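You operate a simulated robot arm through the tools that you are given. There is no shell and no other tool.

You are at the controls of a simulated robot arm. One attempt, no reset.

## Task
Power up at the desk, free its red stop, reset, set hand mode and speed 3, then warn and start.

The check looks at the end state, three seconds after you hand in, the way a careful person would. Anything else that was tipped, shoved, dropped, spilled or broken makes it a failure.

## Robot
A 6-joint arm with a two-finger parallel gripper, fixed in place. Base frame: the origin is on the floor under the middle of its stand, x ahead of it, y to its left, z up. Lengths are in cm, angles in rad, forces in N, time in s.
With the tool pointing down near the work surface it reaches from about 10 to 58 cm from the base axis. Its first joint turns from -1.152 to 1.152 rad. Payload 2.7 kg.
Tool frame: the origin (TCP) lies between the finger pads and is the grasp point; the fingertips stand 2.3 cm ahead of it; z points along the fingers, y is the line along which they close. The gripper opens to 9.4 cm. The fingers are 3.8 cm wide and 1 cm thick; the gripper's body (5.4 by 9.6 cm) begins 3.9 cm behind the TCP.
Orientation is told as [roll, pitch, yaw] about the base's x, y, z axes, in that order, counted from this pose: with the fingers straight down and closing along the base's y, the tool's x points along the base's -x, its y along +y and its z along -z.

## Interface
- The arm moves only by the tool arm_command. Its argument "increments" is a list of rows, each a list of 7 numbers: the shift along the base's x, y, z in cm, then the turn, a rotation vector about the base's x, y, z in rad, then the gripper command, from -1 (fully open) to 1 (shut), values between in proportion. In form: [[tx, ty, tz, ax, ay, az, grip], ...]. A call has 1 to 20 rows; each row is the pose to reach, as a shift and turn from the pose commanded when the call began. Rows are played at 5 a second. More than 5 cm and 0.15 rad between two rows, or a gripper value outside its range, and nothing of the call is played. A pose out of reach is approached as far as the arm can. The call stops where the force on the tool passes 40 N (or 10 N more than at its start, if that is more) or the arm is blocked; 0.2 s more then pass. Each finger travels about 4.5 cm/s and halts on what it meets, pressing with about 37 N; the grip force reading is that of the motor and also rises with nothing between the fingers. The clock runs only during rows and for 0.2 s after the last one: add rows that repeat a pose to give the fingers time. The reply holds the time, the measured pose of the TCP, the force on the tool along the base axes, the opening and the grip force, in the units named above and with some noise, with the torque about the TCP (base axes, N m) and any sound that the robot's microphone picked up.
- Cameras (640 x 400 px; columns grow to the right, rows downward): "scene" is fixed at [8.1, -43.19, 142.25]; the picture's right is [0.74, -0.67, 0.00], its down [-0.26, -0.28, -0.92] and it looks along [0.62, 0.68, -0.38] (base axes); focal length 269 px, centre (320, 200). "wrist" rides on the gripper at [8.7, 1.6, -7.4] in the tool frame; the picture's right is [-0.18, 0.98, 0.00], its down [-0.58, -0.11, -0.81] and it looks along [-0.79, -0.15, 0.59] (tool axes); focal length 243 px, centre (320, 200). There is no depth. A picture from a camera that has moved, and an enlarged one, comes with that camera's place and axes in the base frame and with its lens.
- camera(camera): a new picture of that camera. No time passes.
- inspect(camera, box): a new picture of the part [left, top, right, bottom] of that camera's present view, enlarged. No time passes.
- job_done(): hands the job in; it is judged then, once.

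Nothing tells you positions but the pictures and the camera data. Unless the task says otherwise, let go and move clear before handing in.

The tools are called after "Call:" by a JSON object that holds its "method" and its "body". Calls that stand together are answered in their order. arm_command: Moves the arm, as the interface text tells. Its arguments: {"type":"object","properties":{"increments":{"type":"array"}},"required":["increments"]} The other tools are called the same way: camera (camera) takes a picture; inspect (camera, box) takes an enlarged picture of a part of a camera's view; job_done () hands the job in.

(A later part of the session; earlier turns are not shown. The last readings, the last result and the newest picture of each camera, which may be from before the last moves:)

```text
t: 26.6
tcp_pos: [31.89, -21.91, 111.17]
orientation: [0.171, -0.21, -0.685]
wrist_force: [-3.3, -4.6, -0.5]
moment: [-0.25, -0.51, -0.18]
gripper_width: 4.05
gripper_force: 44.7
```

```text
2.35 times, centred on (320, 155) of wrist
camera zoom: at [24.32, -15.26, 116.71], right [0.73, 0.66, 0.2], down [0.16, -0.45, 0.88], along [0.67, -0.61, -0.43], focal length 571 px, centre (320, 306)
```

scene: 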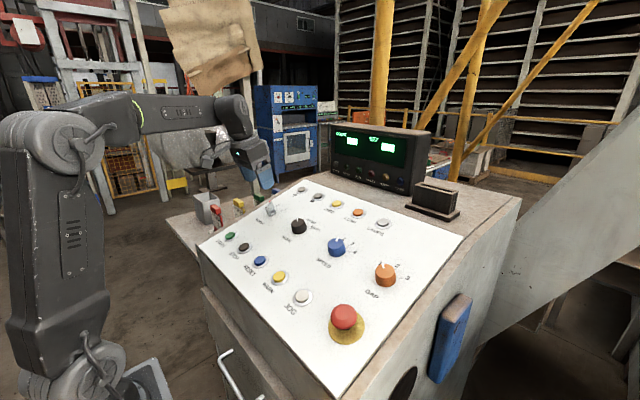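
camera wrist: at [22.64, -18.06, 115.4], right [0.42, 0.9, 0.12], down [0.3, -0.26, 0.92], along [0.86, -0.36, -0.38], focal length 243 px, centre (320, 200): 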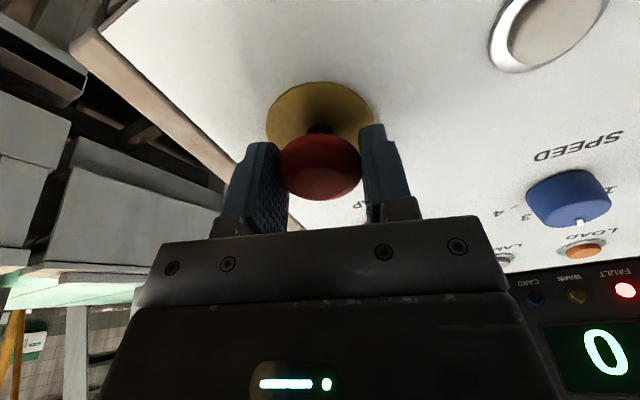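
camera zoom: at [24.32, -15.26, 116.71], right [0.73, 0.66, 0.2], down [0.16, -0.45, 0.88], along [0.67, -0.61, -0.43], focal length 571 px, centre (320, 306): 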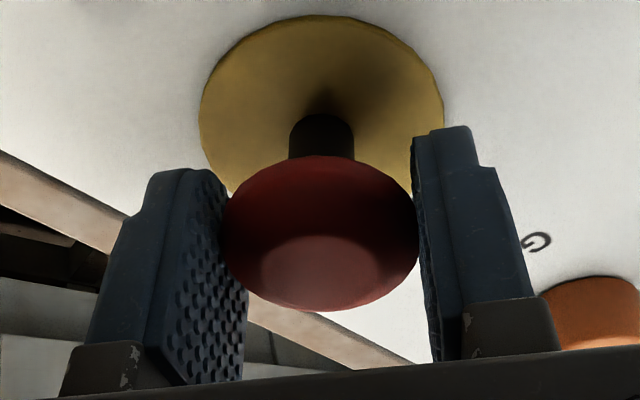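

Call:
{"method": "arm_command", "body": {"increments": [[-0.04, 0, 0.145, 0, 0, 0, 1], [-0.08, 0, 0.29, 0, 0, 0, 1], [-0.08, 0, 0.29, 0, 0, 0, 1]]}}

Call:
{"method": "inspect", "body": {"camera": "wrist", "box": [240, 70, 400, 240]}}

```text
t: 27.4
tcp_pos: [31.84, -21.96, 111.19]
orientation: [0.17, -0.203, -0.687]
wrist_force: [3.4, -6.3, -27.7]
moment: [-0.11, -0.36, 0.05]
gripper_width: 4.04
gripper_force: 44.8
```

```text
2.35 times, centred on (320, 155) of wrist
camera zoom: at [24.33, -15.27, 116.9], right [0.73, 0.66, 0.2], down [0.17, -0.45, 0.88], along [0.67, -0.61, -0.44], focal length 571 px, centre (320, 306)
```

zoom: 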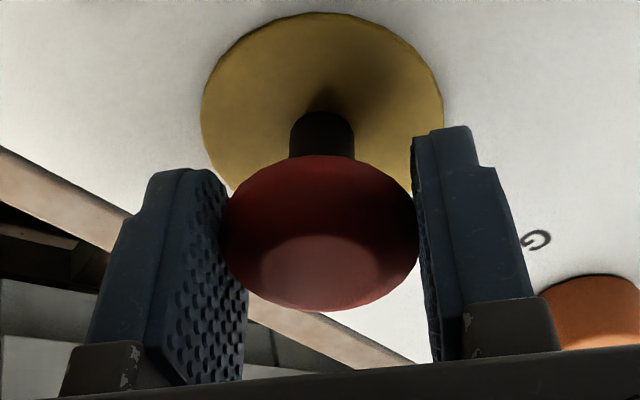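

The head has hit the end of its travel, about 0.8 cm up with 28 N resisting. I'll relax the pull, open the fingers and lift away, then check that it stays up.

Call:
{"method": "arm_command", "body": {"increments": [[0.06, 0, -0.22, 0, 0, 0, 1], [0.06, 0, -0.22, 0, 0, 0, 0.3], [0.06, 0, -0.22, 0, 0, 0, -0.3], [0.06, 0, -0.22, 0, 0, 0, -0.6], [0.06, 0, -0.22, 0, 0, 0, -0.6], [-0.5, 0, 1.9, 0, 0, 0, -0.6], [-1.06, 0, 3.86, 0, 0, 0, -0.6], [-1.6, 0, 5.8, 0, 0, 0, -0.6], [-2.13, 0, 7.7, 0, 0, 0, -0.6], [-2.13, 0, 7.7, 0, 0, 0, -0.6]]}}

Call:
{"method": "inspect", "body": {"camera": "scene", "box": [280, 280, 408, 360]}}

Call:
{"method": "camera", "body": {"camera": "wrist"}}

Call:
{"method": "inspect", "body": {"camera": "scene", "box": [320, 115, 480, 215]}}

```text
t: 29.6
tcp_pos: [29.8, -21.94, 119.19]
orientation: [0.168, -0.21, -0.686]
wrist_force: [0.9, -0.6, -0.3]
moment: [-0.07, 0.0, -0.01]
gripper_width: 7.52
gripper_force: 0.1
```

```text
5.00 times, centred on (344, 320) of scene
camera zoom: at [8.1, -43.19, 142.25], right [0.74, -0.67, 0.0], down [-0.26, -0.28, -0.92], along [0.62, 0.68, -0.38], focal length 1343 px, centre (200, -400)
```

zoom: 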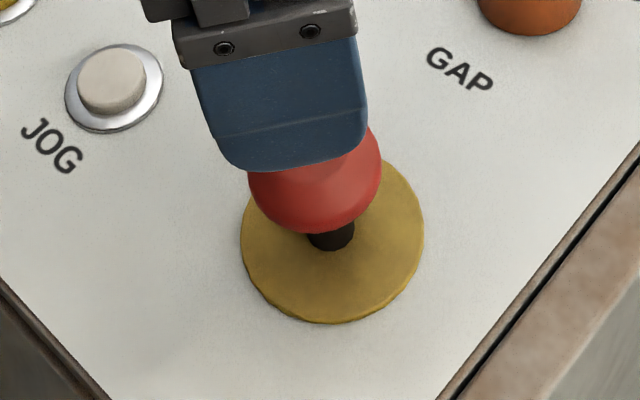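

```text
taken
camera wrist: at [22.21, -15.22, 124.86], right [0.73, 0.66, 0.2], down [0.16, -0.45, 0.88], along [0.67, -0.61, -0.43], focal length 243 px, centre (320, 200)
```

wrist: 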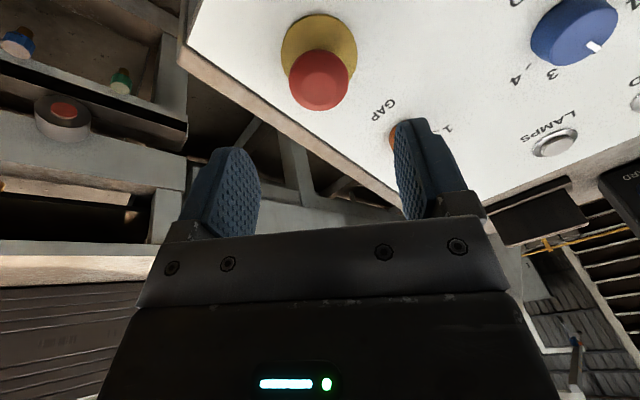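

```text
4.00 times, centred on (400, 165) of scene
camera zoom: at [8.1, -43.19, 142.25], right [0.74, -0.67, 0.0], down [-0.26, -0.28, -0.92], along [0.62, 0.68, -0.38], focal length 1074 px, centre (0, 340)
```

zoom: 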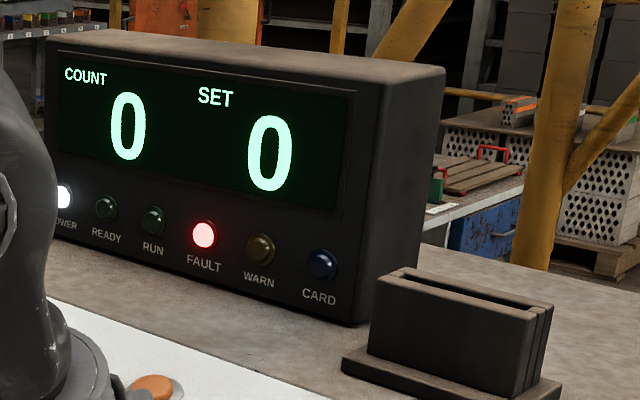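

The red stop stays popped up with its stem showing. RESET (blue) is next at about (32.1, 3.3): I'll square the hand, close the fingers and hover above it.

Call:
{"method": "arm_command", "body": {"increments": [[0, 2.8, 0, -0.0197, 0, 0.0712, -0.6], [0, 5.6, 0, -0.0393, 0, 0.1424, -0.6], [0, 8.4, 0, -0.059, 0, 0.2137, 0], [0, 11.2, 0, -0.0787, 0, 0.285, 1], [0, 14, 0, -0.0983, 0, 0.356, 1], [0.1, 16.8, -0.5, -0.118, 0, 0.4273, 1], [0.1, 19.6, -1.5, -0.1377, 0, 0.4986, 1], [0.2, 22.4, -2.7, -0.157, 0, 0.57, 1], [0.2, 25.24, -4.2, -0.177, 0, 0.641, 1], [0.2, 25.24, -4.2, -0.177, 0, 0.641, 1]]}}

Call:
{"method": "camera", "body": {"camera": "wrist"}}

Call:
{"method": "inspect", "body": {"camera": "scene", "box": [210, 200, 338, 280]}}

```text
t: 31.8
tcp_pos: [30.2, 3.12, 114.88]
orientation: [0.003, -0.268, -0.005]
wrist_force: [0.2, -0.5, 0.1]
moment: [-0.02, -0.04, 0.01]
gripper_width: 0.02
gripper_force: 36.8
```

```text
taken
camera wrist: at [19.78, 4.9, 119.82], right [0.18, 0.98, 0.05], down [0.35, -0.11, 0.93], along [0.92, -0.15, -0.36], focal length 243 px, centre (320, 200)
```

wrist: 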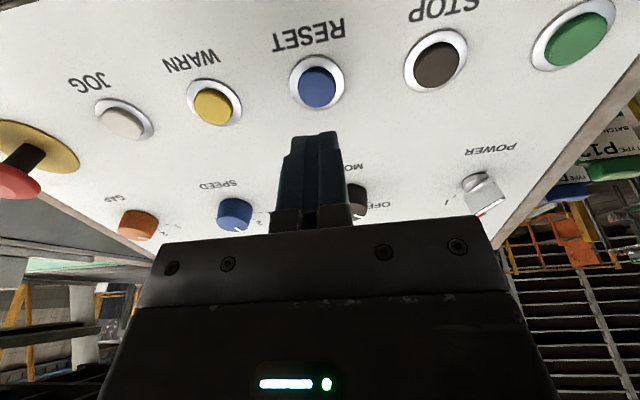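

```text
5.00 times, centred on (274, 240) of scene
camera zoom: at [8.1, -43.19, 142.25], right [0.74, -0.67, 0.0], down [-0.26, -0.28, -0.92], along [0.62, 0.68, -0.38], focal length 1343 px, centre (550, 0)
```

zoom: 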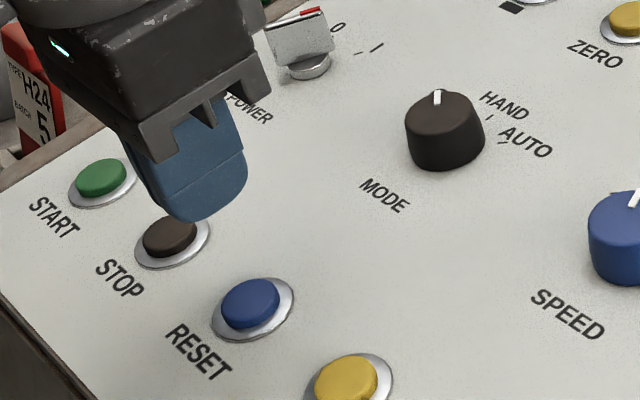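

The fingertips line up with the RESET cap to within a couple of millimetres. I'll descend to just above it, then press in small steps.

Call:
{"method": "arm_command", "body": {"increments": [[0.45, 0, -2.0, 0, 0, 0, 1], [0.95, 0, -4.0, 0, 0, 0, 1], [1.2, 0, -4.9, 0, 0, 0, 1], [1.2, 0, -4.9, 0, 0, 0, 1]]}}

Call:
{"method": "camera", "body": {"camera": "wrist"}}

Call:
{"method": "inspect", "body": {"camera": "scene", "box": [210, 210, 322, 280]}}

```text
t: 32.8
tcp_pos: [31.2, 3.27, 110.14]
orientation: [0.002, -0.267, -0.003]
wrist_force: [0.0, -0.1, -0.3]
moment: [-0.03, -0.01, -0.01]
gripper_width: 0.0
gripper_force: 37.2
```

```text
taken
camera wrist: at [20.81, 5.03, 114.9], right [0.18, 0.98, 0.05], down [0.35, -0.11, 0.93], along [0.92, -0.15, -0.36], focal length 243 px, centre (320, 200)
```

wrist: 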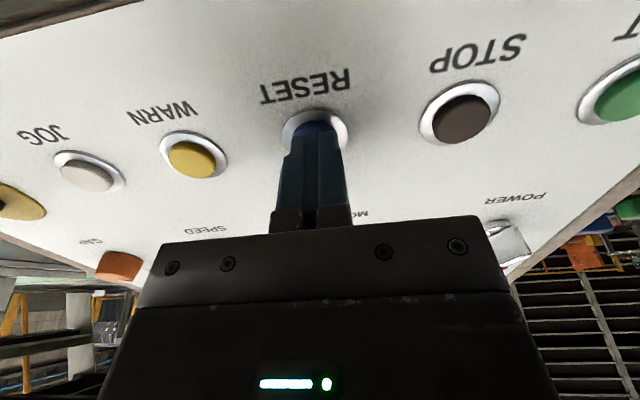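

```text
5.71 times, centred on (266, 245) of scene
camera zoom: at [8.1, -43.19, 142.25], right [0.74, -0.67, 0.0], down [-0.26, -0.28, -0.92], along [0.62, 0.68, -0.38], focal length 1535 px, centre (629, -57)
```

zoom: 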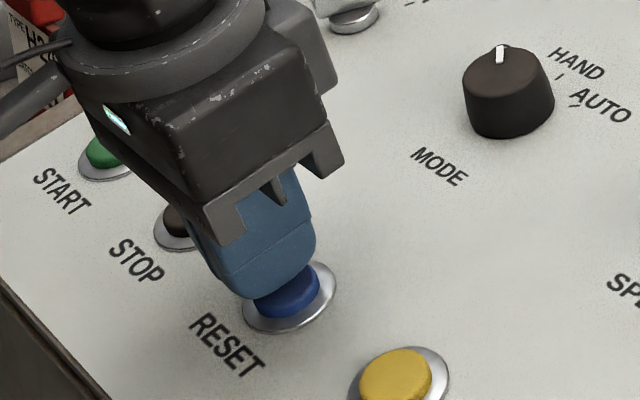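

The tip is just above the blue cap. I'll press in 2 mm steps while watching the force.

Call:
{"method": "arm_command", "body": {"increments": [[0.053, 0, -0.193, 0, 0, 0, 1], [0.106, 0, -0.386, 0, 0, 0, 1], [0.16, 0, -0.578, 0, 0, 0, 1], [0.16, 0, -0.578, 0, 0, 0, 1]]}}

Call:
{"method": "inspect", "body": {"camera": "scene", "box": [210, 210, 322, 280]}}

Call:
{"method": "inspect", "body": {"camera": "scene", "box": [320, 115, 480, 215]}}

```text
t: 33.8
tcp_pos: [31.18, 3.24, 109.48]
orientation: [0.0, -0.269, -0.004]
wrist_force: [-0.6, 1.0, 1.7]
moment: [0.0, -0.04, 0.03]
gripper_width: 0.0
gripper_force: 37.2
heard: click
```

```text
5.71 times, centred on (266, 245) of scene
camera zoom: at [8.1, -43.19, 142.25], right [0.74, -0.67, 0.0], down [-0.26, -0.28, -0.92], along [0.62, 0.68, -0.38], focal length 1535 px, centre (629, -57)
```

zoom: 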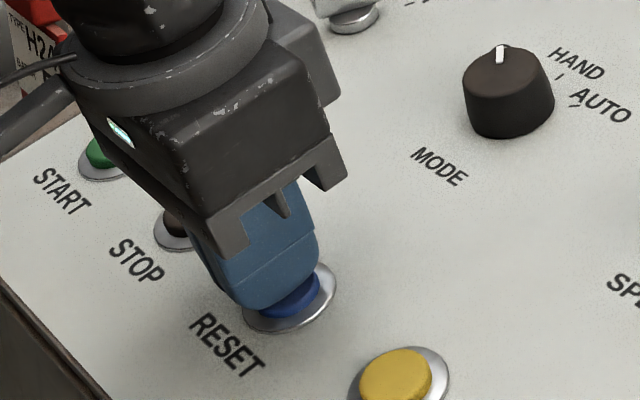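

```text
4.00 times, centred on (400, 165) of scene
camera zoom: at [8.1, -43.19, 142.25], right [0.74, -0.67, 0.0], down [-0.26, -0.28, -0.92], along [0.62, 0.68, -0.38], focal length 1074 px, centre (0, 340)
```

zoom: 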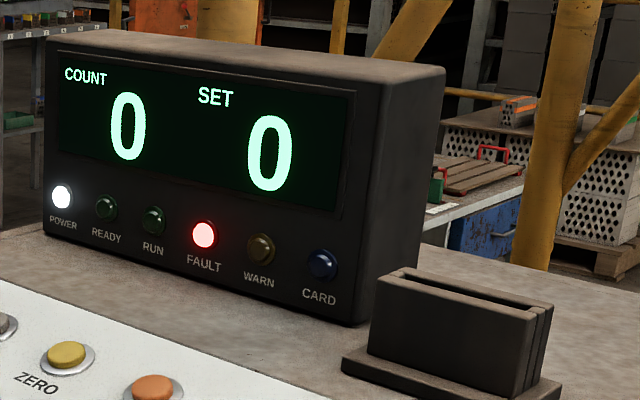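

I heard a click but FAULT is still lit. I'll hold a moment and see whether the reset takes effect.

Call:
{"method": "arm_command", "body": {"increments": [[0.02, 0, -0.08, 0, 0, 0, 1], [0.02, 0, -0.08, 0, 0, 0, 1]]}}

Call:
{"method": "inspect", "body": {"camera": "scene", "box": [320, 115, 480, 215]}}

```text
t: 34.4
tcp_pos: [31.28, 3.27, 109.51]
orientation: [0.002, -0.266, -0.004]
wrist_force: [-1.3, 0.5, 1.7]
moment: [0.02, 0.01, 0.03]
gripper_width: 0.0
gripper_force: 36.7
```

```text
4.00 times, centred on (400, 165) of scene
camera zoom: at [8.1, -43.19, 142.25], right [0.74, -0.67, 0.0], down [-0.26, -0.28, -0.92], along [0.62, 0.68, -0.38], focal length 1074 px, centre (0, 340)
```

zoom: 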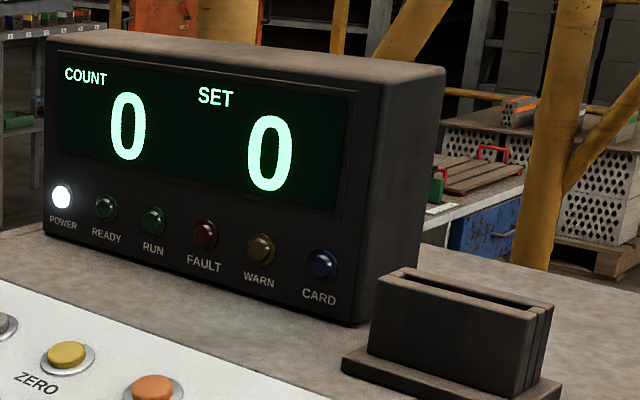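

FAULT has cleared. Next is MODE: I'll lift off RESET and hover above the black knob at about (44.0, 4.0) with the hand pre-turned +0.39 rad and the fingers open.

Call:
{"method": "arm_command", "body": {"increments": [[-0.53, 0, 1.93, 0, 0, 0, 1], [-1.06, 0, 3.86, 0, 0, 0, 1], [-0.9, 0.1, 6.5, -0.0208, 0, 0.0752, 0.3], [1, 0.2, 8.5, -0.0416, 0, 0.1504, -0.3], [4, 0.4, 10, -0.0624, 0, 0.2256, -0.3], [7, 0.6, 10, -0.0832, 0, 0.3008, -0.3], [10.06, 0.73, 10, -0.104, 0, 0.376, -0.3], [10.06, 0.73, 10, -0.104, 0, 0.376, -0.3]]}}

Call:
{"method": "camera", "body": {"camera": "wrist"}}

Call:
{"method": "inspect", "body": {"camera": "scene", "box": [320, 115, 480, 215]}}

```text
t: 36.2
tcp_pos: [41.39, 4.07, 119.44]
orientation: [-0.104, -0.248, 0.4]
wrist_force: [0.3, -0.7, 0.0]
moment: [-0.02, -0.02, 0.0]
gripper_width: 6.13
gripper_force: 0.1
```

```text
taken
camera wrist: at [31.05, 2.41, 124.23], right [-0.19, 0.98, -0.05], down [0.35, 0.12, 0.93], along [0.92, 0.16, -0.36], focal length 243 px, centre (320, 200)
```

wrist: 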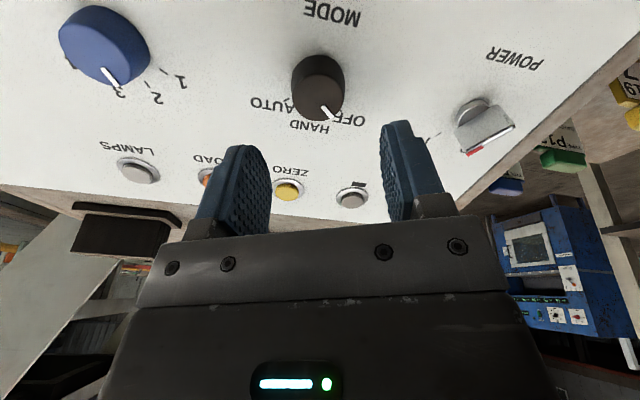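

```text
4.00 times, centred on (400, 165) of scene
camera zoom: at [8.1, -43.19, 142.25], right [0.74, -0.67, 0.0], down [-0.26, -0.28, -0.92], along [0.62, 0.68, -0.38], focal length 1074 px, centre (0, 340)
```

zoom: 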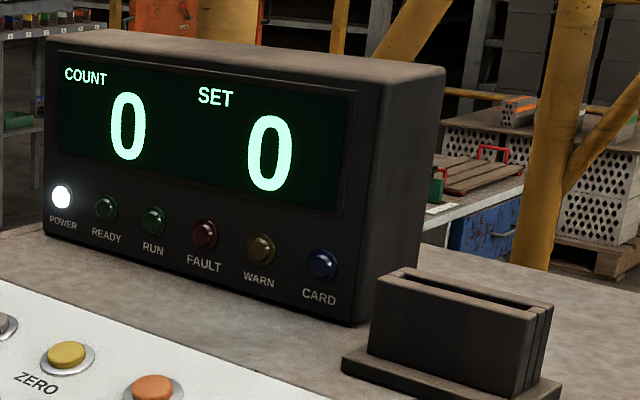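

The knob is centred on the tool axis. I'll descend around it.

Call:
{"method": "arm_command", "body": {"increments": [[0.53, 0, -1.93, 0, 0, 0, -0.3], [1.06, -0.02, -3.86, 0, 0, 0, -0.3], [1.3, -0.04, -4.82, 0, 0, 0, -0.3], [1.3, -0.04, -4.82, 0, 0, 0, -0.3]]}}

Call:
{"method": "camera", "body": {"camera": "wrist"}}

Call:
{"method": "inspect", "body": {"camera": "scene", "box": [240, 170, 368, 250]}}

```text
t: 37.2
tcp_pos: [42.75, 4.13, 114.54]
orientation: [-0.104, -0.25, 0.398]
wrist_force: [-0.3, -0.2, -0.2]
moment: [0.0, -0.02, 0.02]
gripper_width: 6.12
gripper_force: 0.0
```

```text
taken
camera wrist: at [32.38, 2.5, 119.42], right [-0.19, 0.98, -0.05], down [0.35, 0.12, 0.93], along [0.92, 0.16, -0.36], focal length 243 px, centre (320, 200)
```

wrist: 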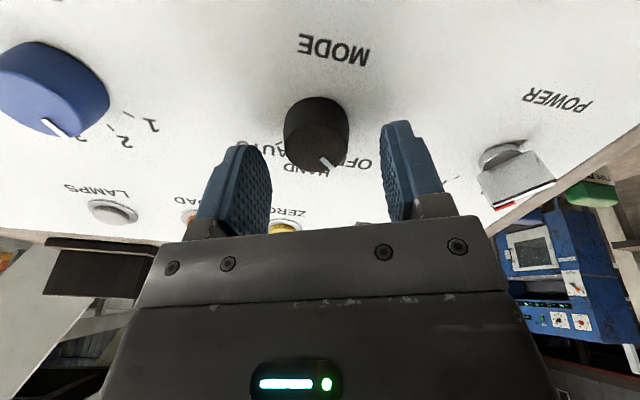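

```text
5.00 times, centred on (304, 210) of scene
camera zoom: at [8.1, -43.19, 142.25], right [0.74, -0.67, 0.0], down [-0.26, -0.28, -0.92], along [0.62, 0.68, -0.38], focal length 1343 px, centre (400, 150)
```

zoom: 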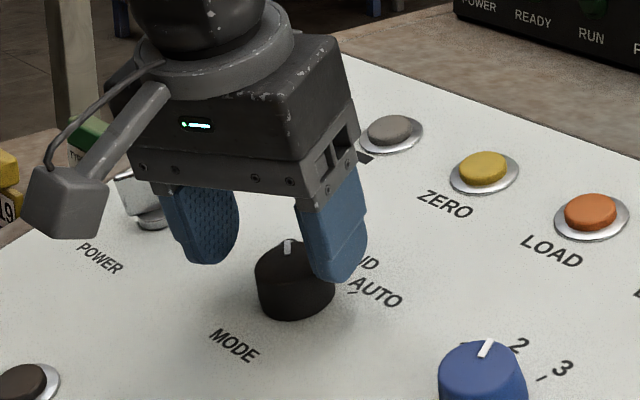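

Still centred to within about 1.5 mm. I'll descend the last 1.8 cm and grip the knob.

Call:
{"method": "arm_command", "body": {"increments": [[0.27, -0.08, -0.96, 0, 0, 0, -0.3], [0.5, -0.15, -1.73, 0, 0, 0, -0.3], [0.5, -0.15, -1.73, 0, 0, 0, -0.3], [0.5, -0.15, -1.73, 0, 0, 0, 0], [0.5, -0.15, -1.73, 0, 0, 0, 0.4], [0.5, -0.15, -1.73, 0, 0, 0, 1], [0.5, -0.15, -1.73, 0, 0, 0, 1], [0.5, -0.15, -1.73, 0, 0, 0, 1]]}}

Call:
{"method": "camera", "body": {"camera": "wrist"}}

```text
t: 39.0
tcp_pos: [43.26, 4.02, 112.89]
orientation: [-0.103, -0.248, 0.398]
wrist_force: [-2.3, 3.6, -2.2]
moment: [0.16, -0.04, 0.05]
gripper_width: 3.68
gripper_force: 45.0
```

```text
taken
camera wrist: at [32.9, 2.24, 117.74], right [-0.19, 0.98, -0.05], down [0.35, 0.12, 0.93], along [0.92, 0.16, -0.36], focal length 243 px, centre (320, 200)
```

wrist: 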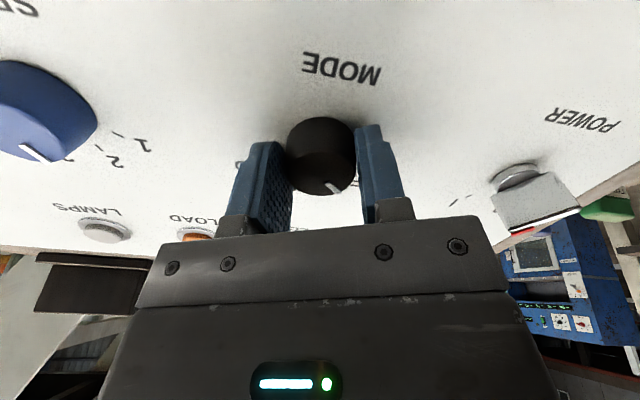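

The knob is gripped at 3.68 cm with little side load. Now I'll turn it one 45° step clockwise toward HAND.

Call:
{"method": "arm_command", "body": {"increments": [[0, 0, 0, 0.0348, 0, -0.1262, 1], [0, 0, 0, 0.0697, 0, -0.2523, 1], [0, 0, 0, 0.1045, 0, -0.3785, 1], [0, 0, 0, 0.1393, 0, -0.5047, 1], [0, 0, 0, 0.1741, 0, -0.631, 1], [0, 0, 0, 0.2088, 0, -0.7567, 1], [0, 0, 0, 0.2088, 0, -0.7567, 1]]}}

Call:
{"method": "camera", "body": {"camera": "wrist"}}

Call:
{"method": "inspect", "body": {"camera": "scene", "box": [320, 115, 480, 215]}}

```text
t: 40.6
tcp_pos: [43.22, 4.07, 112.86]
orientation: [0.11, -0.244, -0.413]
wrist_force: [1.1, 28.5, 0.1]
moment: [0.58, -0.32, 0.22]
gripper_width: 3.65
gripper_force: 44.7
```

```text
taken
camera wrist: at [34.12, 8.99, 118.1], right [0.53, 0.83, 0.15], down [0.26, -0.33, 0.91], along [0.81, -0.44, -0.39], focal length 243 px, centre (320, 200)
```

wrist: 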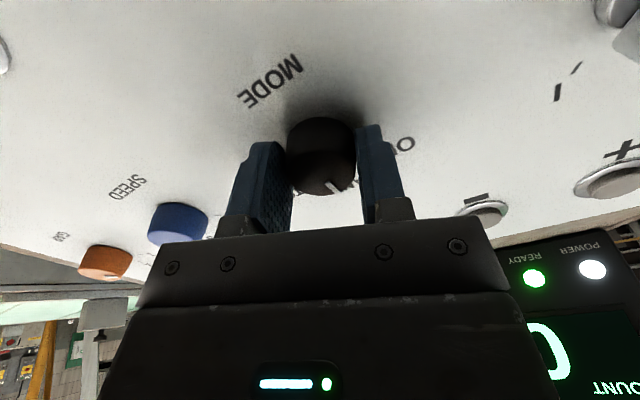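

```text
4.00 times, centred on (400, 165) of scene
camera zoom: at [8.1, -43.1, 142.28], right [0.74, -0.67, 0.0], down [-0.26, -0.28, -0.92], along [0.62, 0.68, -0.38], focal length 1074 px, centre (0, 340)
```

zoom: 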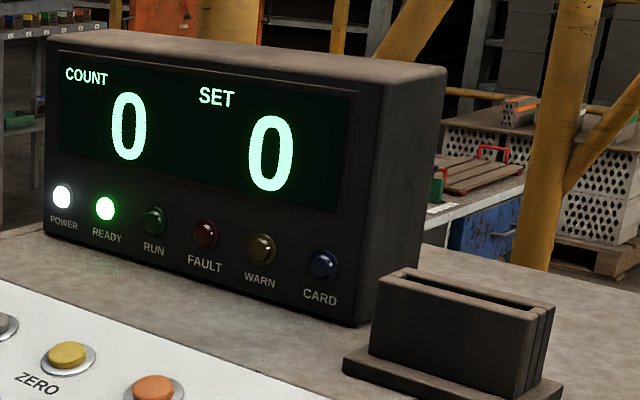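

READY has come on, so the machine accepts HAND mode. I'll relieve the side load, open, lift and check the pointer.

Call:
{"method": "arm_command", "body": {"increments": [[0, 0.1, 0, 0, 0, 0, 1], [0, 0.2, 0, 0, 0, 0, 1], [0, 0.2, 0, 0, 0, 0, 0.2], [0, 0.2, 0, 0, 0, 0, -0.3], [0, 0.2, 0, 0, 0, 0, -0.3], [-0.53, 0.2, 1.93, 0, 0, 0, -0.3], [-1.06, 0.2, 3.86, 0, 0, 0, -0.3], [-1.6, 0.2, 5.8, 0, 0, 0, -0.3], [-1.8, 0.2, 6.6, 0, 0, 0, -0.3], [-1.8, 0.2, 6.6, 0, 0, 0, -0.3]]}}

Call:
{"method": "camera", "body": {"camera": "wrist"}}

Call:
{"method": "inspect", "body": {"camera": "scene", "box": [250, 185, 378, 265]}}

Call:
{"method": "inspect", "body": {"camera": "wrist", "box": [260, 30, 388, 140]}}

```text
t: 42.8
tcp_pos: [41.41, 3.89, 119.39]
orientation: [0.107, -0.246, -0.412]
wrist_force: [-0.2, 0.6, 0.3]
moment: [0.02, 0.01, 0.02]
gripper_width: 6.09
gripper_force: 0.1
```

```text
taken
camera wrist: at [32.33, 8.9, 124.63], right [0.53, 0.83, 0.15], down [0.26, -0.33, 0.91], along [0.81, -0.44, -0.39], focal length 243 px, centre (320, 200)
```

wrist: 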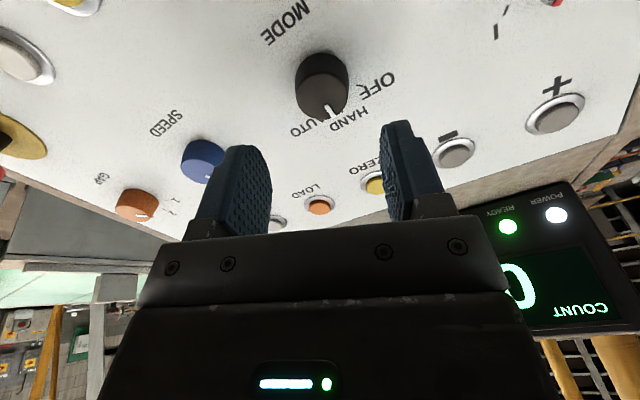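

```text
5.00 times, centred on (314, 225) of scene
camera zoom: at [8.1, -43.19, 142.25], right [0.74, -0.67, 0.0], down [-0.26, -0.28, -0.92], along [0.62, 0.68, -0.38], focal length 1343 px, centre (350, 75)
```

zoom: 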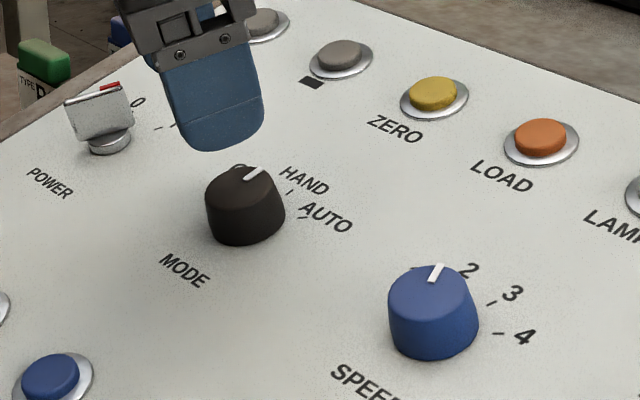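

```text
3.64 times, centred on (324, 85) of wrist
camera zoom: at [32.33, 8.9, 124.63], right [0.53, 0.83, 0.15], down [0.26, -0.33, 0.91], along [0.81, -0.44, -0.39], focal length 882 px, centre (306, 618)
```

zoom: 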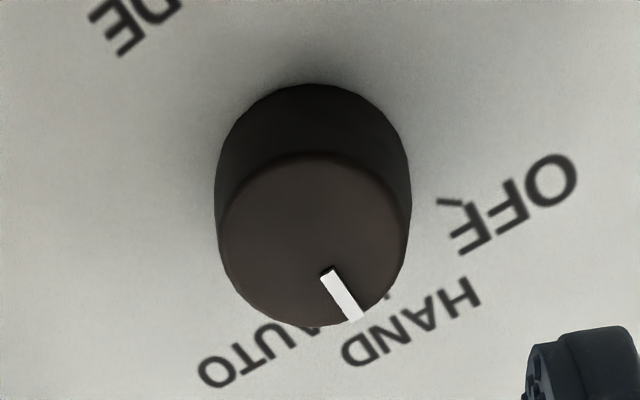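

The pointer reads HAND and READY is lit. Now for SPEED: I'll move above the blue knob at about (44.0, -8.7) and pre-turn the hand back to +0.39 rad.

Call:
{"method": "arm_command", "body": {"increments": [[0, -2.1, 0, -0.035, 0, 0.1267, -0.3], [0, -4.2, 0, -0.07, 0, 0.2533, -0.3], [0, -6.3, 0, -0.105, 0, 0.38, -0.3], [0, -8.4, 0, -0.14, 0, 0.5067, -0.3], [0, -10.5, 0, -0.175, 0, 0.6333, -0.3], [0, -12.6, 0, -0.21, 0, 0.76, -0.3], [0, -12.6, 0, -0.21, 0, 0.76, -0.3]]}}

Call:
{"method": "camera", "body": {"camera": "wrist"}}

Call:
{"method": "inspect", "body": {"camera": "wrist", "box": [256, 40, 384, 150]}}

```text
t: 44.4
tcp_pos: [41.54, -8.64, 119.24]
orientation: [-0.104, -0.246, 0.403]
wrist_force: [-0.1, -0.3, -0.3]
moment: [-0.01, 0.03, -0.01]
gripper_width: 6.1
gripper_force: 0.0
```

```text
taken
camera wrist: at [31.21, -10.36, 124.14], right [-0.2, 0.98, -0.05], down [0.35, 0.12, 0.93], along [0.92, 0.16, -0.36], focal length 243 px, centre (320, 200)
```

wrist: 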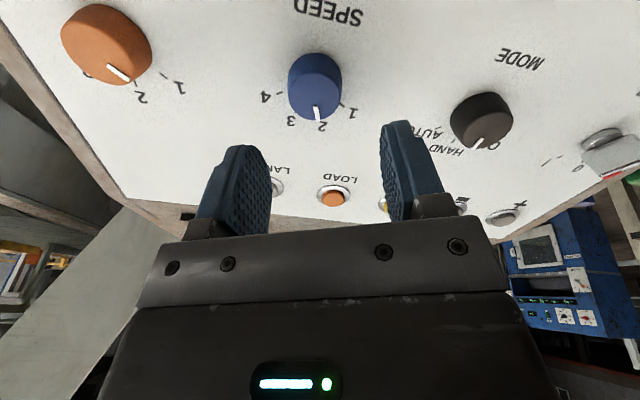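

```text
3.64 times, centred on (320, 95) of wrist
camera zoom: at [31.21, -10.36, 124.14], right [-0.2, 0.98, -0.05], down [0.35, 0.12, 0.93], along [0.92, 0.16, -0.36], focal length 882 px, centre (320, 582)
```

zoom: 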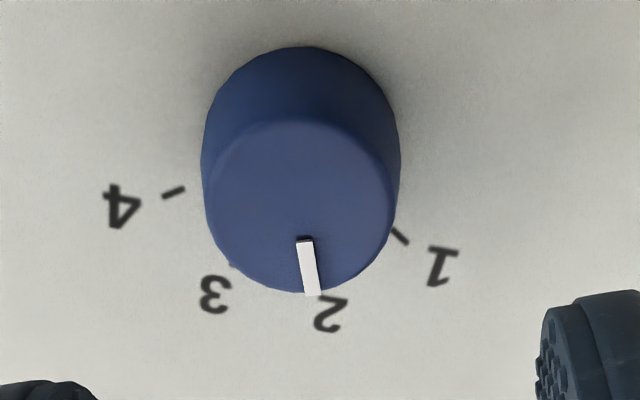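

The SPEED pointer is exactly on 2 and the knob sits about 3–4 mm to one side of my axis. I'll correct that while descending, then look again.

Call:
{"method": "arm_command", "body": {"increments": [[0.55, -0.16, -1.93, 0, 0, 0, -0.3], [1.1, -0.32, -3.8, 0, 0, 0, -0.3], [1.36, -0.32, -4.72, 0, 0, 0, -0.3], [1.36, -0.32, -4.72, 0, 0, 0, -0.3]]}}

Call:
{"method": "camera", "body": {"camera": "wrist"}}

```text
t: 45.4
tcp_pos: [42.88, -9.1, 114.72]
orientation: [-0.106, -0.248, 0.4]
wrist_force: [0.3, 0.3, -1.3]
moment: [-0.06, 0.01, 0.01]
gripper_width: 6.11
gripper_force: 0.2
```

```text
taken
camera wrist: at [32.61, -10.73, 119.6], right [-0.2, 0.98, -0.05], down [0.34, 0.12, 0.93], along [0.92, 0.16, -0.36], focal length 243 px, centre (320, 200)
```

wrist: 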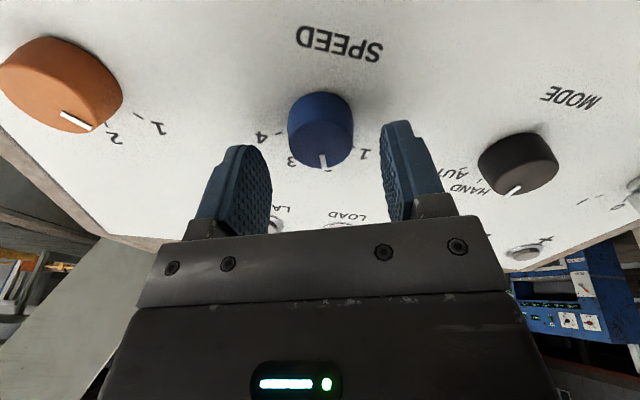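

Centred now. I'll go down and grip the SPEED knob.

Call:
{"method": "arm_command", "body": {"increments": [[0.27, 0, -0.96, 0, 0, 0, -0.3], [0.5, 0, -1.83, 0, 0, 0, -0.3], [0.5, 0, -1.83, 0, 0, 0, -0.3], [0.5, 0, -1.83, 0, 0, 0, 0], [0.5, 0, -1.83, 0, 0, 0, 0.4], [0.5, 0, -1.83, 0, 0, 0, 1], [0.5, 0, -1.83, 0, 0, 0, 1], [0.5, 0, -1.83, 0, 0, 0, 1]]}}

Call:
{"method": "camera", "body": {"camera": "wrist"}}

```text
t: 47.2
tcp_pos: [43.41, -8.99, 112.84]
orientation: [-0.105, -0.248, 0.402]
wrist_force: [3.3, -4.5, -2.8]
moment: [-0.11, -0.13, -0.04]
gripper_width: 3.7
gripper_force: 45.3
```

```text
taken
camera wrist: at [33.17, -10.68, 117.69], right [-0.2, 0.98, -0.05], down [0.34, 0.12, 0.93], along [0.92, 0.16, -0.36], focal length 243 px, centre (320, 200)
```

wrist: 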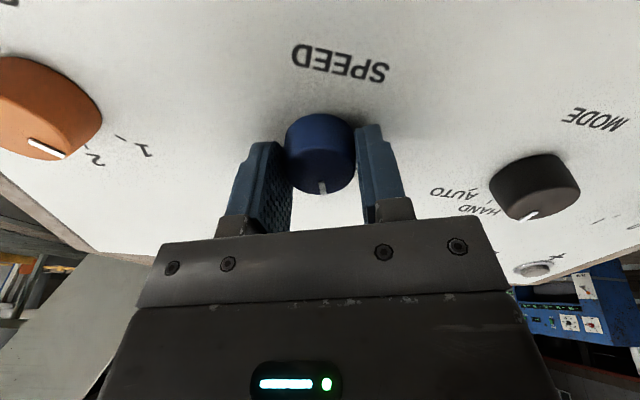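

The ticks work out about 38–40° apart on this dial, so I'll turn it -0.69 rad about the normal to bring the pointer to 3.

Call:
{"method": "arm_command", "body": {"increments": [[0, 0, 0, 0.0306, 0, -0.1109, 1], [0, 0, 0, 0.0612, 0, -0.2217, 1], [0, 0, 0, 0.0918, 0, -0.3326, 1], [0, 0, 0, 0.1224, 0, -0.4434, 1], [0, 0.05, 0, 0.153, 0, -0.5543, 1], [0, 0.1, 0, 0.1835, 0, -0.6652, 1], [0, 0.1, 0, 0.1835, 0, -0.6652, 1]]}}

Call:
{"method": "camera", "body": {"camera": "wrist"}}

Call:
{"method": "inspect", "body": {"camera": "wrist", "box": [240, 90, 400, 230]}}

```text
t: 48.8
tcp_pos: [43.39, -8.99, 112.86]
orientation: [0.079, -0.259, -0.314]
wrist_force: [25.4, -24.6, -18.4]
moment: [-0.35, -0.47, -0.1]
gripper_width: 3.67
gripper_force: 45.2
```

```text
taken
camera wrist: at [33.94, -4.77, 117.91], right [0.45, 0.88, 0.12], down [0.29, -0.28, 0.92], along [0.84, -0.38, -0.38], focal length 243 px, centre (320, 200)
```

wrist: 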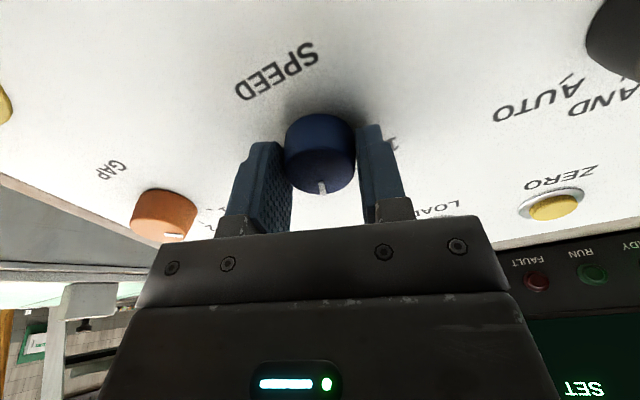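

```text
2.86 times, centred on (320, 160) of wrist
camera zoom: at [33.94, -4.77, 117.91], right [0.45, 0.88, 0.12], down [0.29, -0.28, 0.92], along [0.84, -0.38, -0.38], focal length 693 px, centre (320, 314)
```

zoom: 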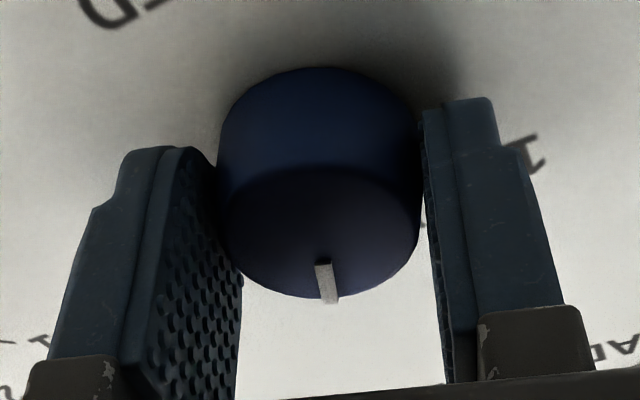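

The turn is complete and the pointer followed the hand. There's side load, so I'll shift the hand to relax it before releasing.

Call:
{"method": "arm_command", "body": {"increments": [[0.05, -0.1, -0.05, 0, 0, 0, 1], [0.1, -0.18, -0.08, 0, 0, 0, 1], [0.1, -0.18, -0.08, 0, 0, 0, 1]]}}

```text
t: 49.6
tcp_pos: [43.45, -9.12, 112.77]
orientation: [0.082, -0.259, -0.31]
wrist_force: [13.9, -10.6, -10.1]
moment: [-0.35, -0.96, -0.09]
gripper_width: 3.69
gripper_force: 45.2
```

Call:
{"method": "arm_command", "body": {"increments": [[0.08, -0.1, -0.05, 0, 0, 0, 1], [0.08, -0.1, -0.05, 0, 0, 0, 0.2], [0.08, -0.1, -0.05, 0, 0, 0, -0.3], [0.08, -0.1, -0.05, 0, 0, 0, -0.3], [-0.5, -0.1, 1.93, 0, 0, 0, -0.3], [-1.0, 0, 3.86, 0, 0, 0, -0.3], [-1.6, 0, 5.8, 0, 0, 0, -0.3], [-1.8, 0, 6.6, 0, 0, 0, -0.3], [-1.8, 0, 6.6, 0, 0, 0, -0.3]]}}

Call:
{"method": "camera", "body": {"camera": "wrist"}}

Call:
{"method": "inspect", "body": {"camera": "wrist", "box": [256, 40, 384, 150]}}

Call:
{"method": "inspect", "body": {"camera": "scene", "box": [310, 220, 422, 290]}}

Call:
{"method": "inspect", "body": {"camera": "scene", "box": [320, 115, 480, 215]}}

```text
t: 51.6
tcp_pos: [41.49, -8.92, 119.42]
orientation: [0.08, -0.256, -0.309]
wrist_force: [-0.1, 0.0, -0.3]
moment: [-0.02, 0.0, 0.01]
gripper_width: 6.12
gripper_force: 0.1
```

```text
taken
camera wrist: at [32.06, -4.74, 124.54], right [0.45, 0.88, 0.12], down [0.29, -0.28, 0.92], along [0.84, -0.38, -0.38], focal length 243 px, centre (320, 200)
```

wrist: 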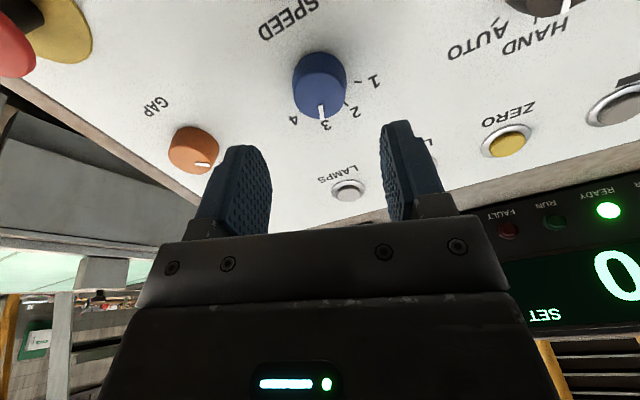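

```text
3.64 times, centred on (320, 95) of wrist
camera zoom: at [32.06, -4.74, 124.54], right [0.45, 0.88, 0.12], down [0.29, -0.28, 0.92], along [0.84, -0.38, -0.38], focal length 882 px, centre (320, 582)
```

zoom: 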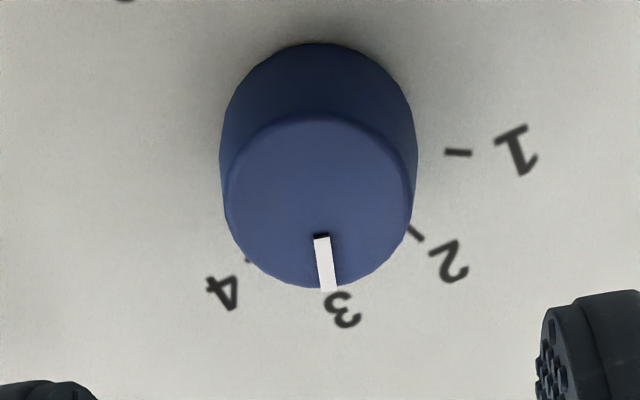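

```text
5.71 times, centred on (366, 255) of scene
camera zoom: at [8.1, -43.19, 142.25], right [0.74, -0.67, 0.0], down [-0.26, -0.28, -0.92], along [0.62, 0.68, -0.38], focal length 1535 px, centre (57, -114)
```

zoom: 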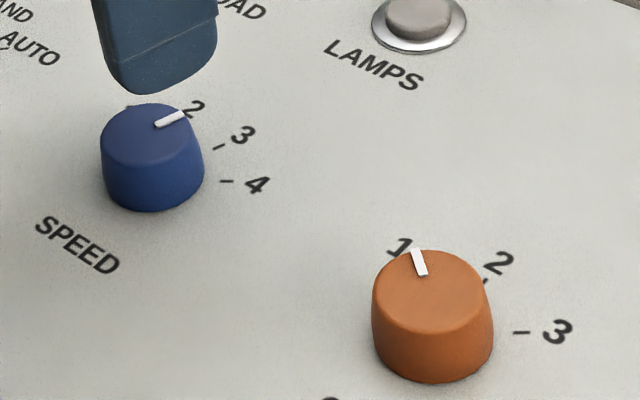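

```text
4.00 times, centred on (400, 165) of scene
camera zoom: at [8.1, -43.19, 142.25], right [0.74, -0.67, 0.0], down [-0.26, -0.28, -0.92], along [0.62, 0.68, -0.38], focal length 1074 px, centre (0, 340)
```

zoom: 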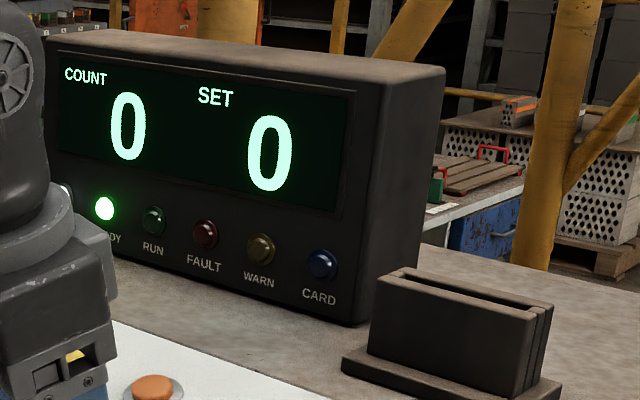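

The SPEED pointer now sits at 3, MODE at HAND, and READY is lit. Before pressing WARN I'll hover over START with closed fingers to fix its exact position, so that START can follow quickly.

Call:
{"method": "arm_command", "body": {"increments": [[-1.3, 3, 0, -0.009, 0, 0.032, 0], [-2.6, 6, 0, -0.018, 0, 0.064, 0.6], [-3.9, 9, 0, -0.027, 0, 0.096, 1], [-5.2, 12, 0, -0.036, 0, 0.128, 1], [-6.5, 15, 0, -0.045, 0, 0.161, 1], [-7.8, 18, -0.5, -0.053, 0, 0.193, 1], [-9.1, 21, -1.5, -0.062, 0, 0.225, 1], [-10.4, 24, -3, -0.071, 0, 0.257, 1], [-11.3, 26.9, -4.5, -0.08, 0, 0.289, 1], [-11.3, 26.9, -4.5, -0.08, 0, 0.289, 1]]}}

Call:
{"method": "camera", "body": {"camera": "wrist"}}

Call:
{"method": "inspect", "body": {"camera": "wrist", "box": [270, 50, 370, 112]}}

```text
t: 53.8
tcp_pos: [30.13, 17.84, 115.0]
orientation: [0.0, -0.268, 0.0]
wrist_force: [-0.9, -0.1, 0.2]
moment: [-0.03, 0.0, 0.0]
gripper_width: 0.0
gripper_force: 37.0
```

```text
taken
camera wrist: at [19.77, 19.56, 119.89], right [0.18, 0.98, 0.05], down [0.35, -0.11, 0.93], along [0.92, -0.15, -0.36], focal length 243 px, centre (320, 200)
```

wrist: 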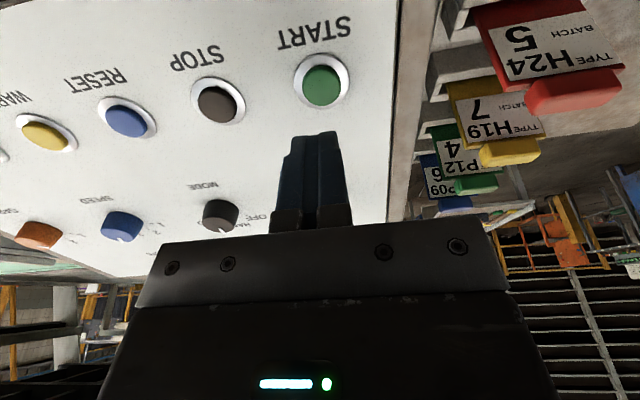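

```text
6.40 times, centred on (320, 81) of wrist
camera zoom: at [19.77, 19.56, 119.89], right [0.18, 0.98, 0.05], down [0.35, -0.11, 0.93], along [0.92, -0.15, -0.36], focal length 1553 px, centre (320, 962)
```

zoom: 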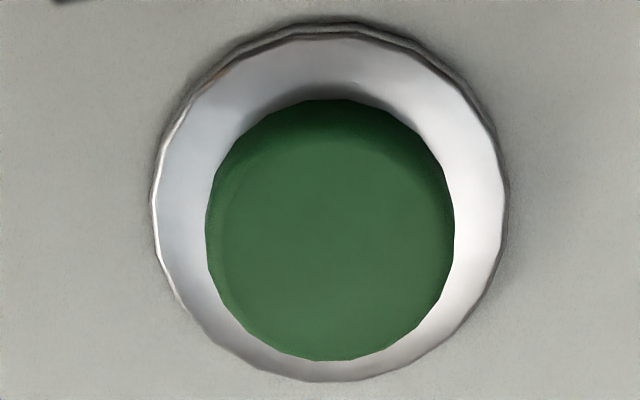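

START is at y≈17.95, which puts WARN at y≈-4.4 in the same row. I'll slide across at this height and go down to just above WARN.

Call:
{"method": "arm_command", "body": {"increments": [[0, -3.7, 0, 0, 0, 0, 1], [0, -7.4, 0, 0, 0, 0, 1], [0, -11.1, 0, 0, 0, 0, 1], [0, -14.8, 0, 0, 0, 0, 1], [0, -18.5, 0, 0, 0, 0, 1], [0, -22.25, 0, 0, 0, 0, 1], [0, -22.25, 0, 0, 0, 0, 1]]}}

Call:
{"method": "camera", "body": {"camera": "wrist"}}

Call:
{"method": "inspect", "body": {"camera": "wrist", "box": [270, 50, 370, 112]}}

```text
t: 55.4
tcp_pos: [30.06, -4.41, 115.13]
orientation: [0.0, -0.267, 0.002]
wrist_force: [-0.3, 0.1, -0.3]
moment: [-0.04, 0.05, 0.0]
gripper_width: 0.0
gripper_force: 37.0
```

```text
taken
camera wrist: at [19.75, -2.74, 119.94], right [0.18, 0.98, 0.05], down [0.35, -0.11, 0.93], along [0.92, -0.15, -0.36], focal length 243 px, centre (320, 200)
```

wrist: 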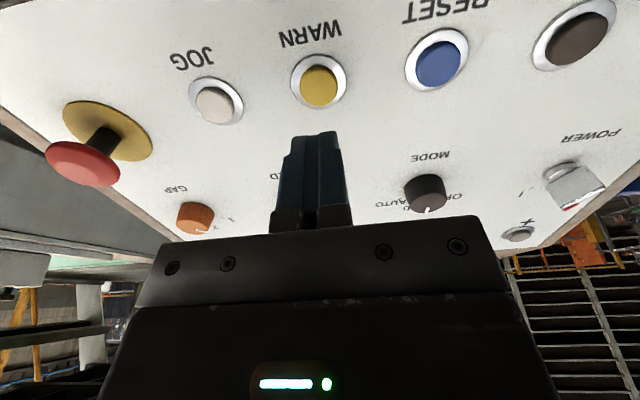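

```text
6.40 times, centred on (320, 81) of wrist
camera zoom: at [19.75, -2.74, 119.94], right [0.18, 0.98, 0.05], down [0.35, -0.11, 0.93], along [0.92, -0.15, -0.36], focal length 1553 px, centre (320, 962)
```

zoom: 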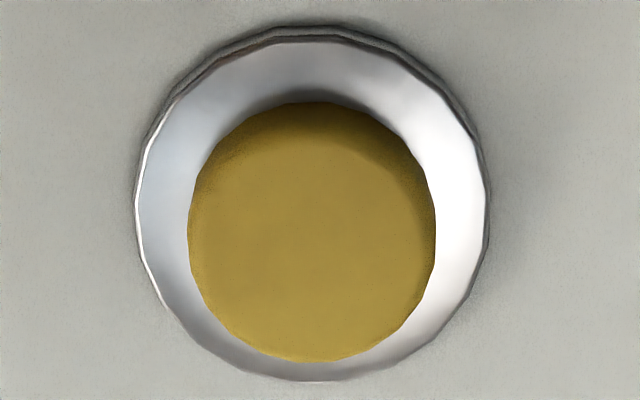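

WARN is on the tool axis. I'll descend and press it in small steps.

Call:
{"method": "arm_command", "body": {"increments": [[0.45, -0.05, -2.0, 0, 0, 0, 1], [0.95, -0.05, -4.0, 0, 0, 0, 1], [1.15, -0.05, -4.9, 0, 0, 0, 1], [1.22, -0.05, -5.15, 0, 0, 0, 1], [1.28, -0.05, -5.4, 0, 0, 0, 1], [1.35, -0.05, -5.65, 0, 0, 0, 1], [1.38, -0.05, -5.75, 0, 0, 0, 1]]}}

Call:
{"method": "inspect", "body": {"camera": "scene", "box": [320, 115, 480, 215]}}

Call:
{"method": "inspect", "body": {"camera": "scene", "box": [220, 230, 348, 310]}}

```text
t: 57.0
tcp_pos: [31.56, -4.26, 109.22]
orientation: [0.001, -0.271, 0.0]
wrist_force: [1.8, -0.1, 8.3]
moment: [-0.01, -0.12, 0.0]
gripper_width: 0.0
gripper_force: 37.3
heard: click
```

```text
4.00 times, centred on (400, 165) of scene
camera zoom: at [8.1, -43.19, 142.25], right [0.74, -0.67, 0.0], down [-0.26, -0.28, -0.92], along [0.62, 0.68, -0.38], focal length 1074 px, centre (0, 340)
```

zoom: 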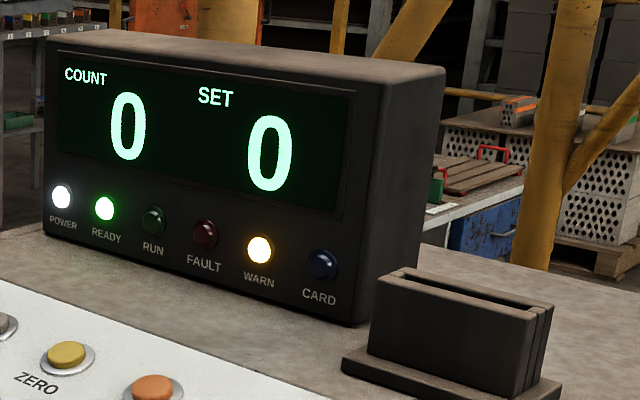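

```text
5.00 times, centred on (284, 270) of scene
camera zoom: at [8.1, -43.19, 142.25], right [0.74, -0.67, 0.0], down [-0.26, -0.28, -0.92], along [0.62, 0.68, -0.38], focal length 1343 px, centre (500, -150)
```

zoom: 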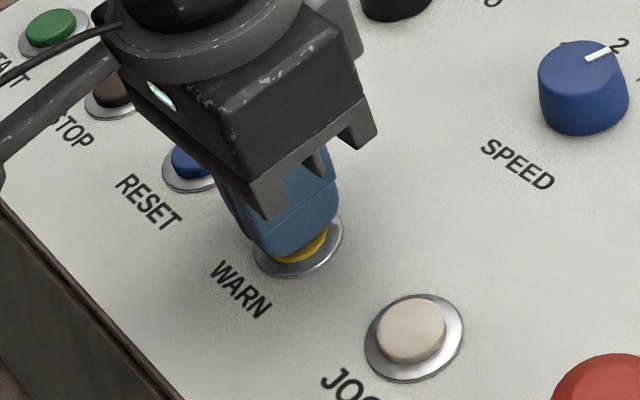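

The WARN lamp is on. I'll lift and move straight to START, then press it.

Call:
{"method": "arm_command", "body": {"increments": [[-0.5, 0, 2.0, 0, 0, 0, 1], [-1.1, 2.5, 4.5, 0, 0, 0, 1], [-1.1, 7.0, 4.8, 0, 0, 0, 1], [-1.1, 11.6, 4.8, 0, 0, 0, 1], [-1.1, 16.2, 4.8, 0, 0, 0, 1], [-1.1, 20.3, 4.6, 0, 0, 0, 1], [-0.9, 22.3, 3.6, 0, 0, 0, 1], [-0.5, 22.4, 1.7, 0, 0, 0, 1], [-0.2, 22.4, 0.7, 0, 0, 0, 1], [-0.12, 22.4, 0.4, 0, 0, 0, 1], [-0.05, 22.4, 0.15, 0, 0, 0, 1], [0, 22.4, 0, 0, 0, 0, 1]]}}

Call:
{"method": "inspect", "body": {"camera": "scene", "box": [320, 115, 480, 215]}}

Call:
{"method": "inspect", "body": {"camera": "scene", "box": [190, 200, 318, 280]}}

```text
t: 59.6
tcp_pos: [31.66, 18.11, 109.39]
orientation: [0.002, -0.27, -0.002]
wrist_force: [1.7, -2.5, 8.3]
moment: [-0.04, -0.09, 0.0]
gripper_width: 0.02
gripper_force: 36.7
heard: click
```

```text
4.00 times, centred on (400, 165) of scene
camera zoom: at [8.1, -43.2, 142.24], right [0.74, -0.67, 0.0], down [-0.26, -0.28, -0.92], along [0.62, 0.69, -0.38], focal length 1074 px, centre (0, 340)
```

zoom: 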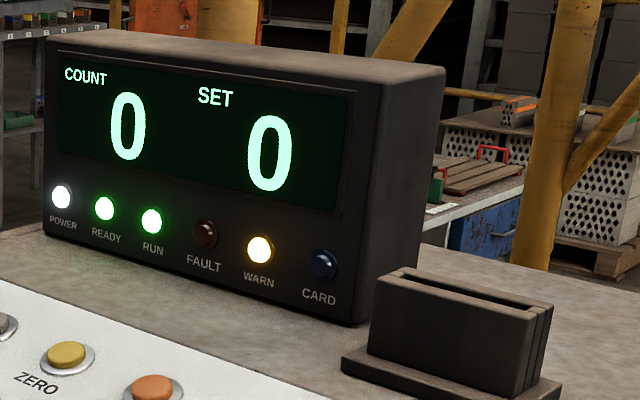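

```text
5.00 times, centred on (254, 240) of scene
camera zoom: at [8.1, -43.2, 142.24], right [0.74, -0.67, 0.0], down [-0.26, -0.28, -0.92], along [0.62, 0.69, -0.38], focal length 1343 px, centre (650, 0)
```

zoom: 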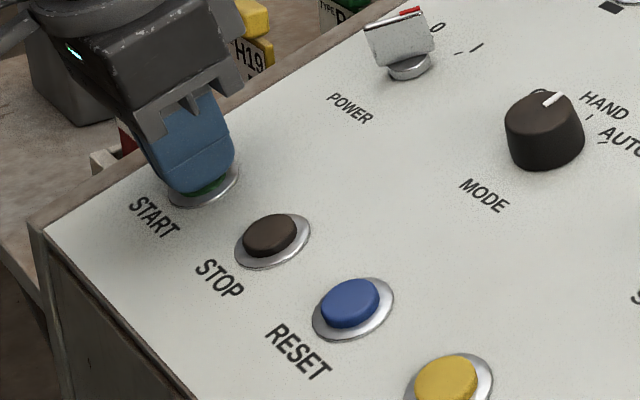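

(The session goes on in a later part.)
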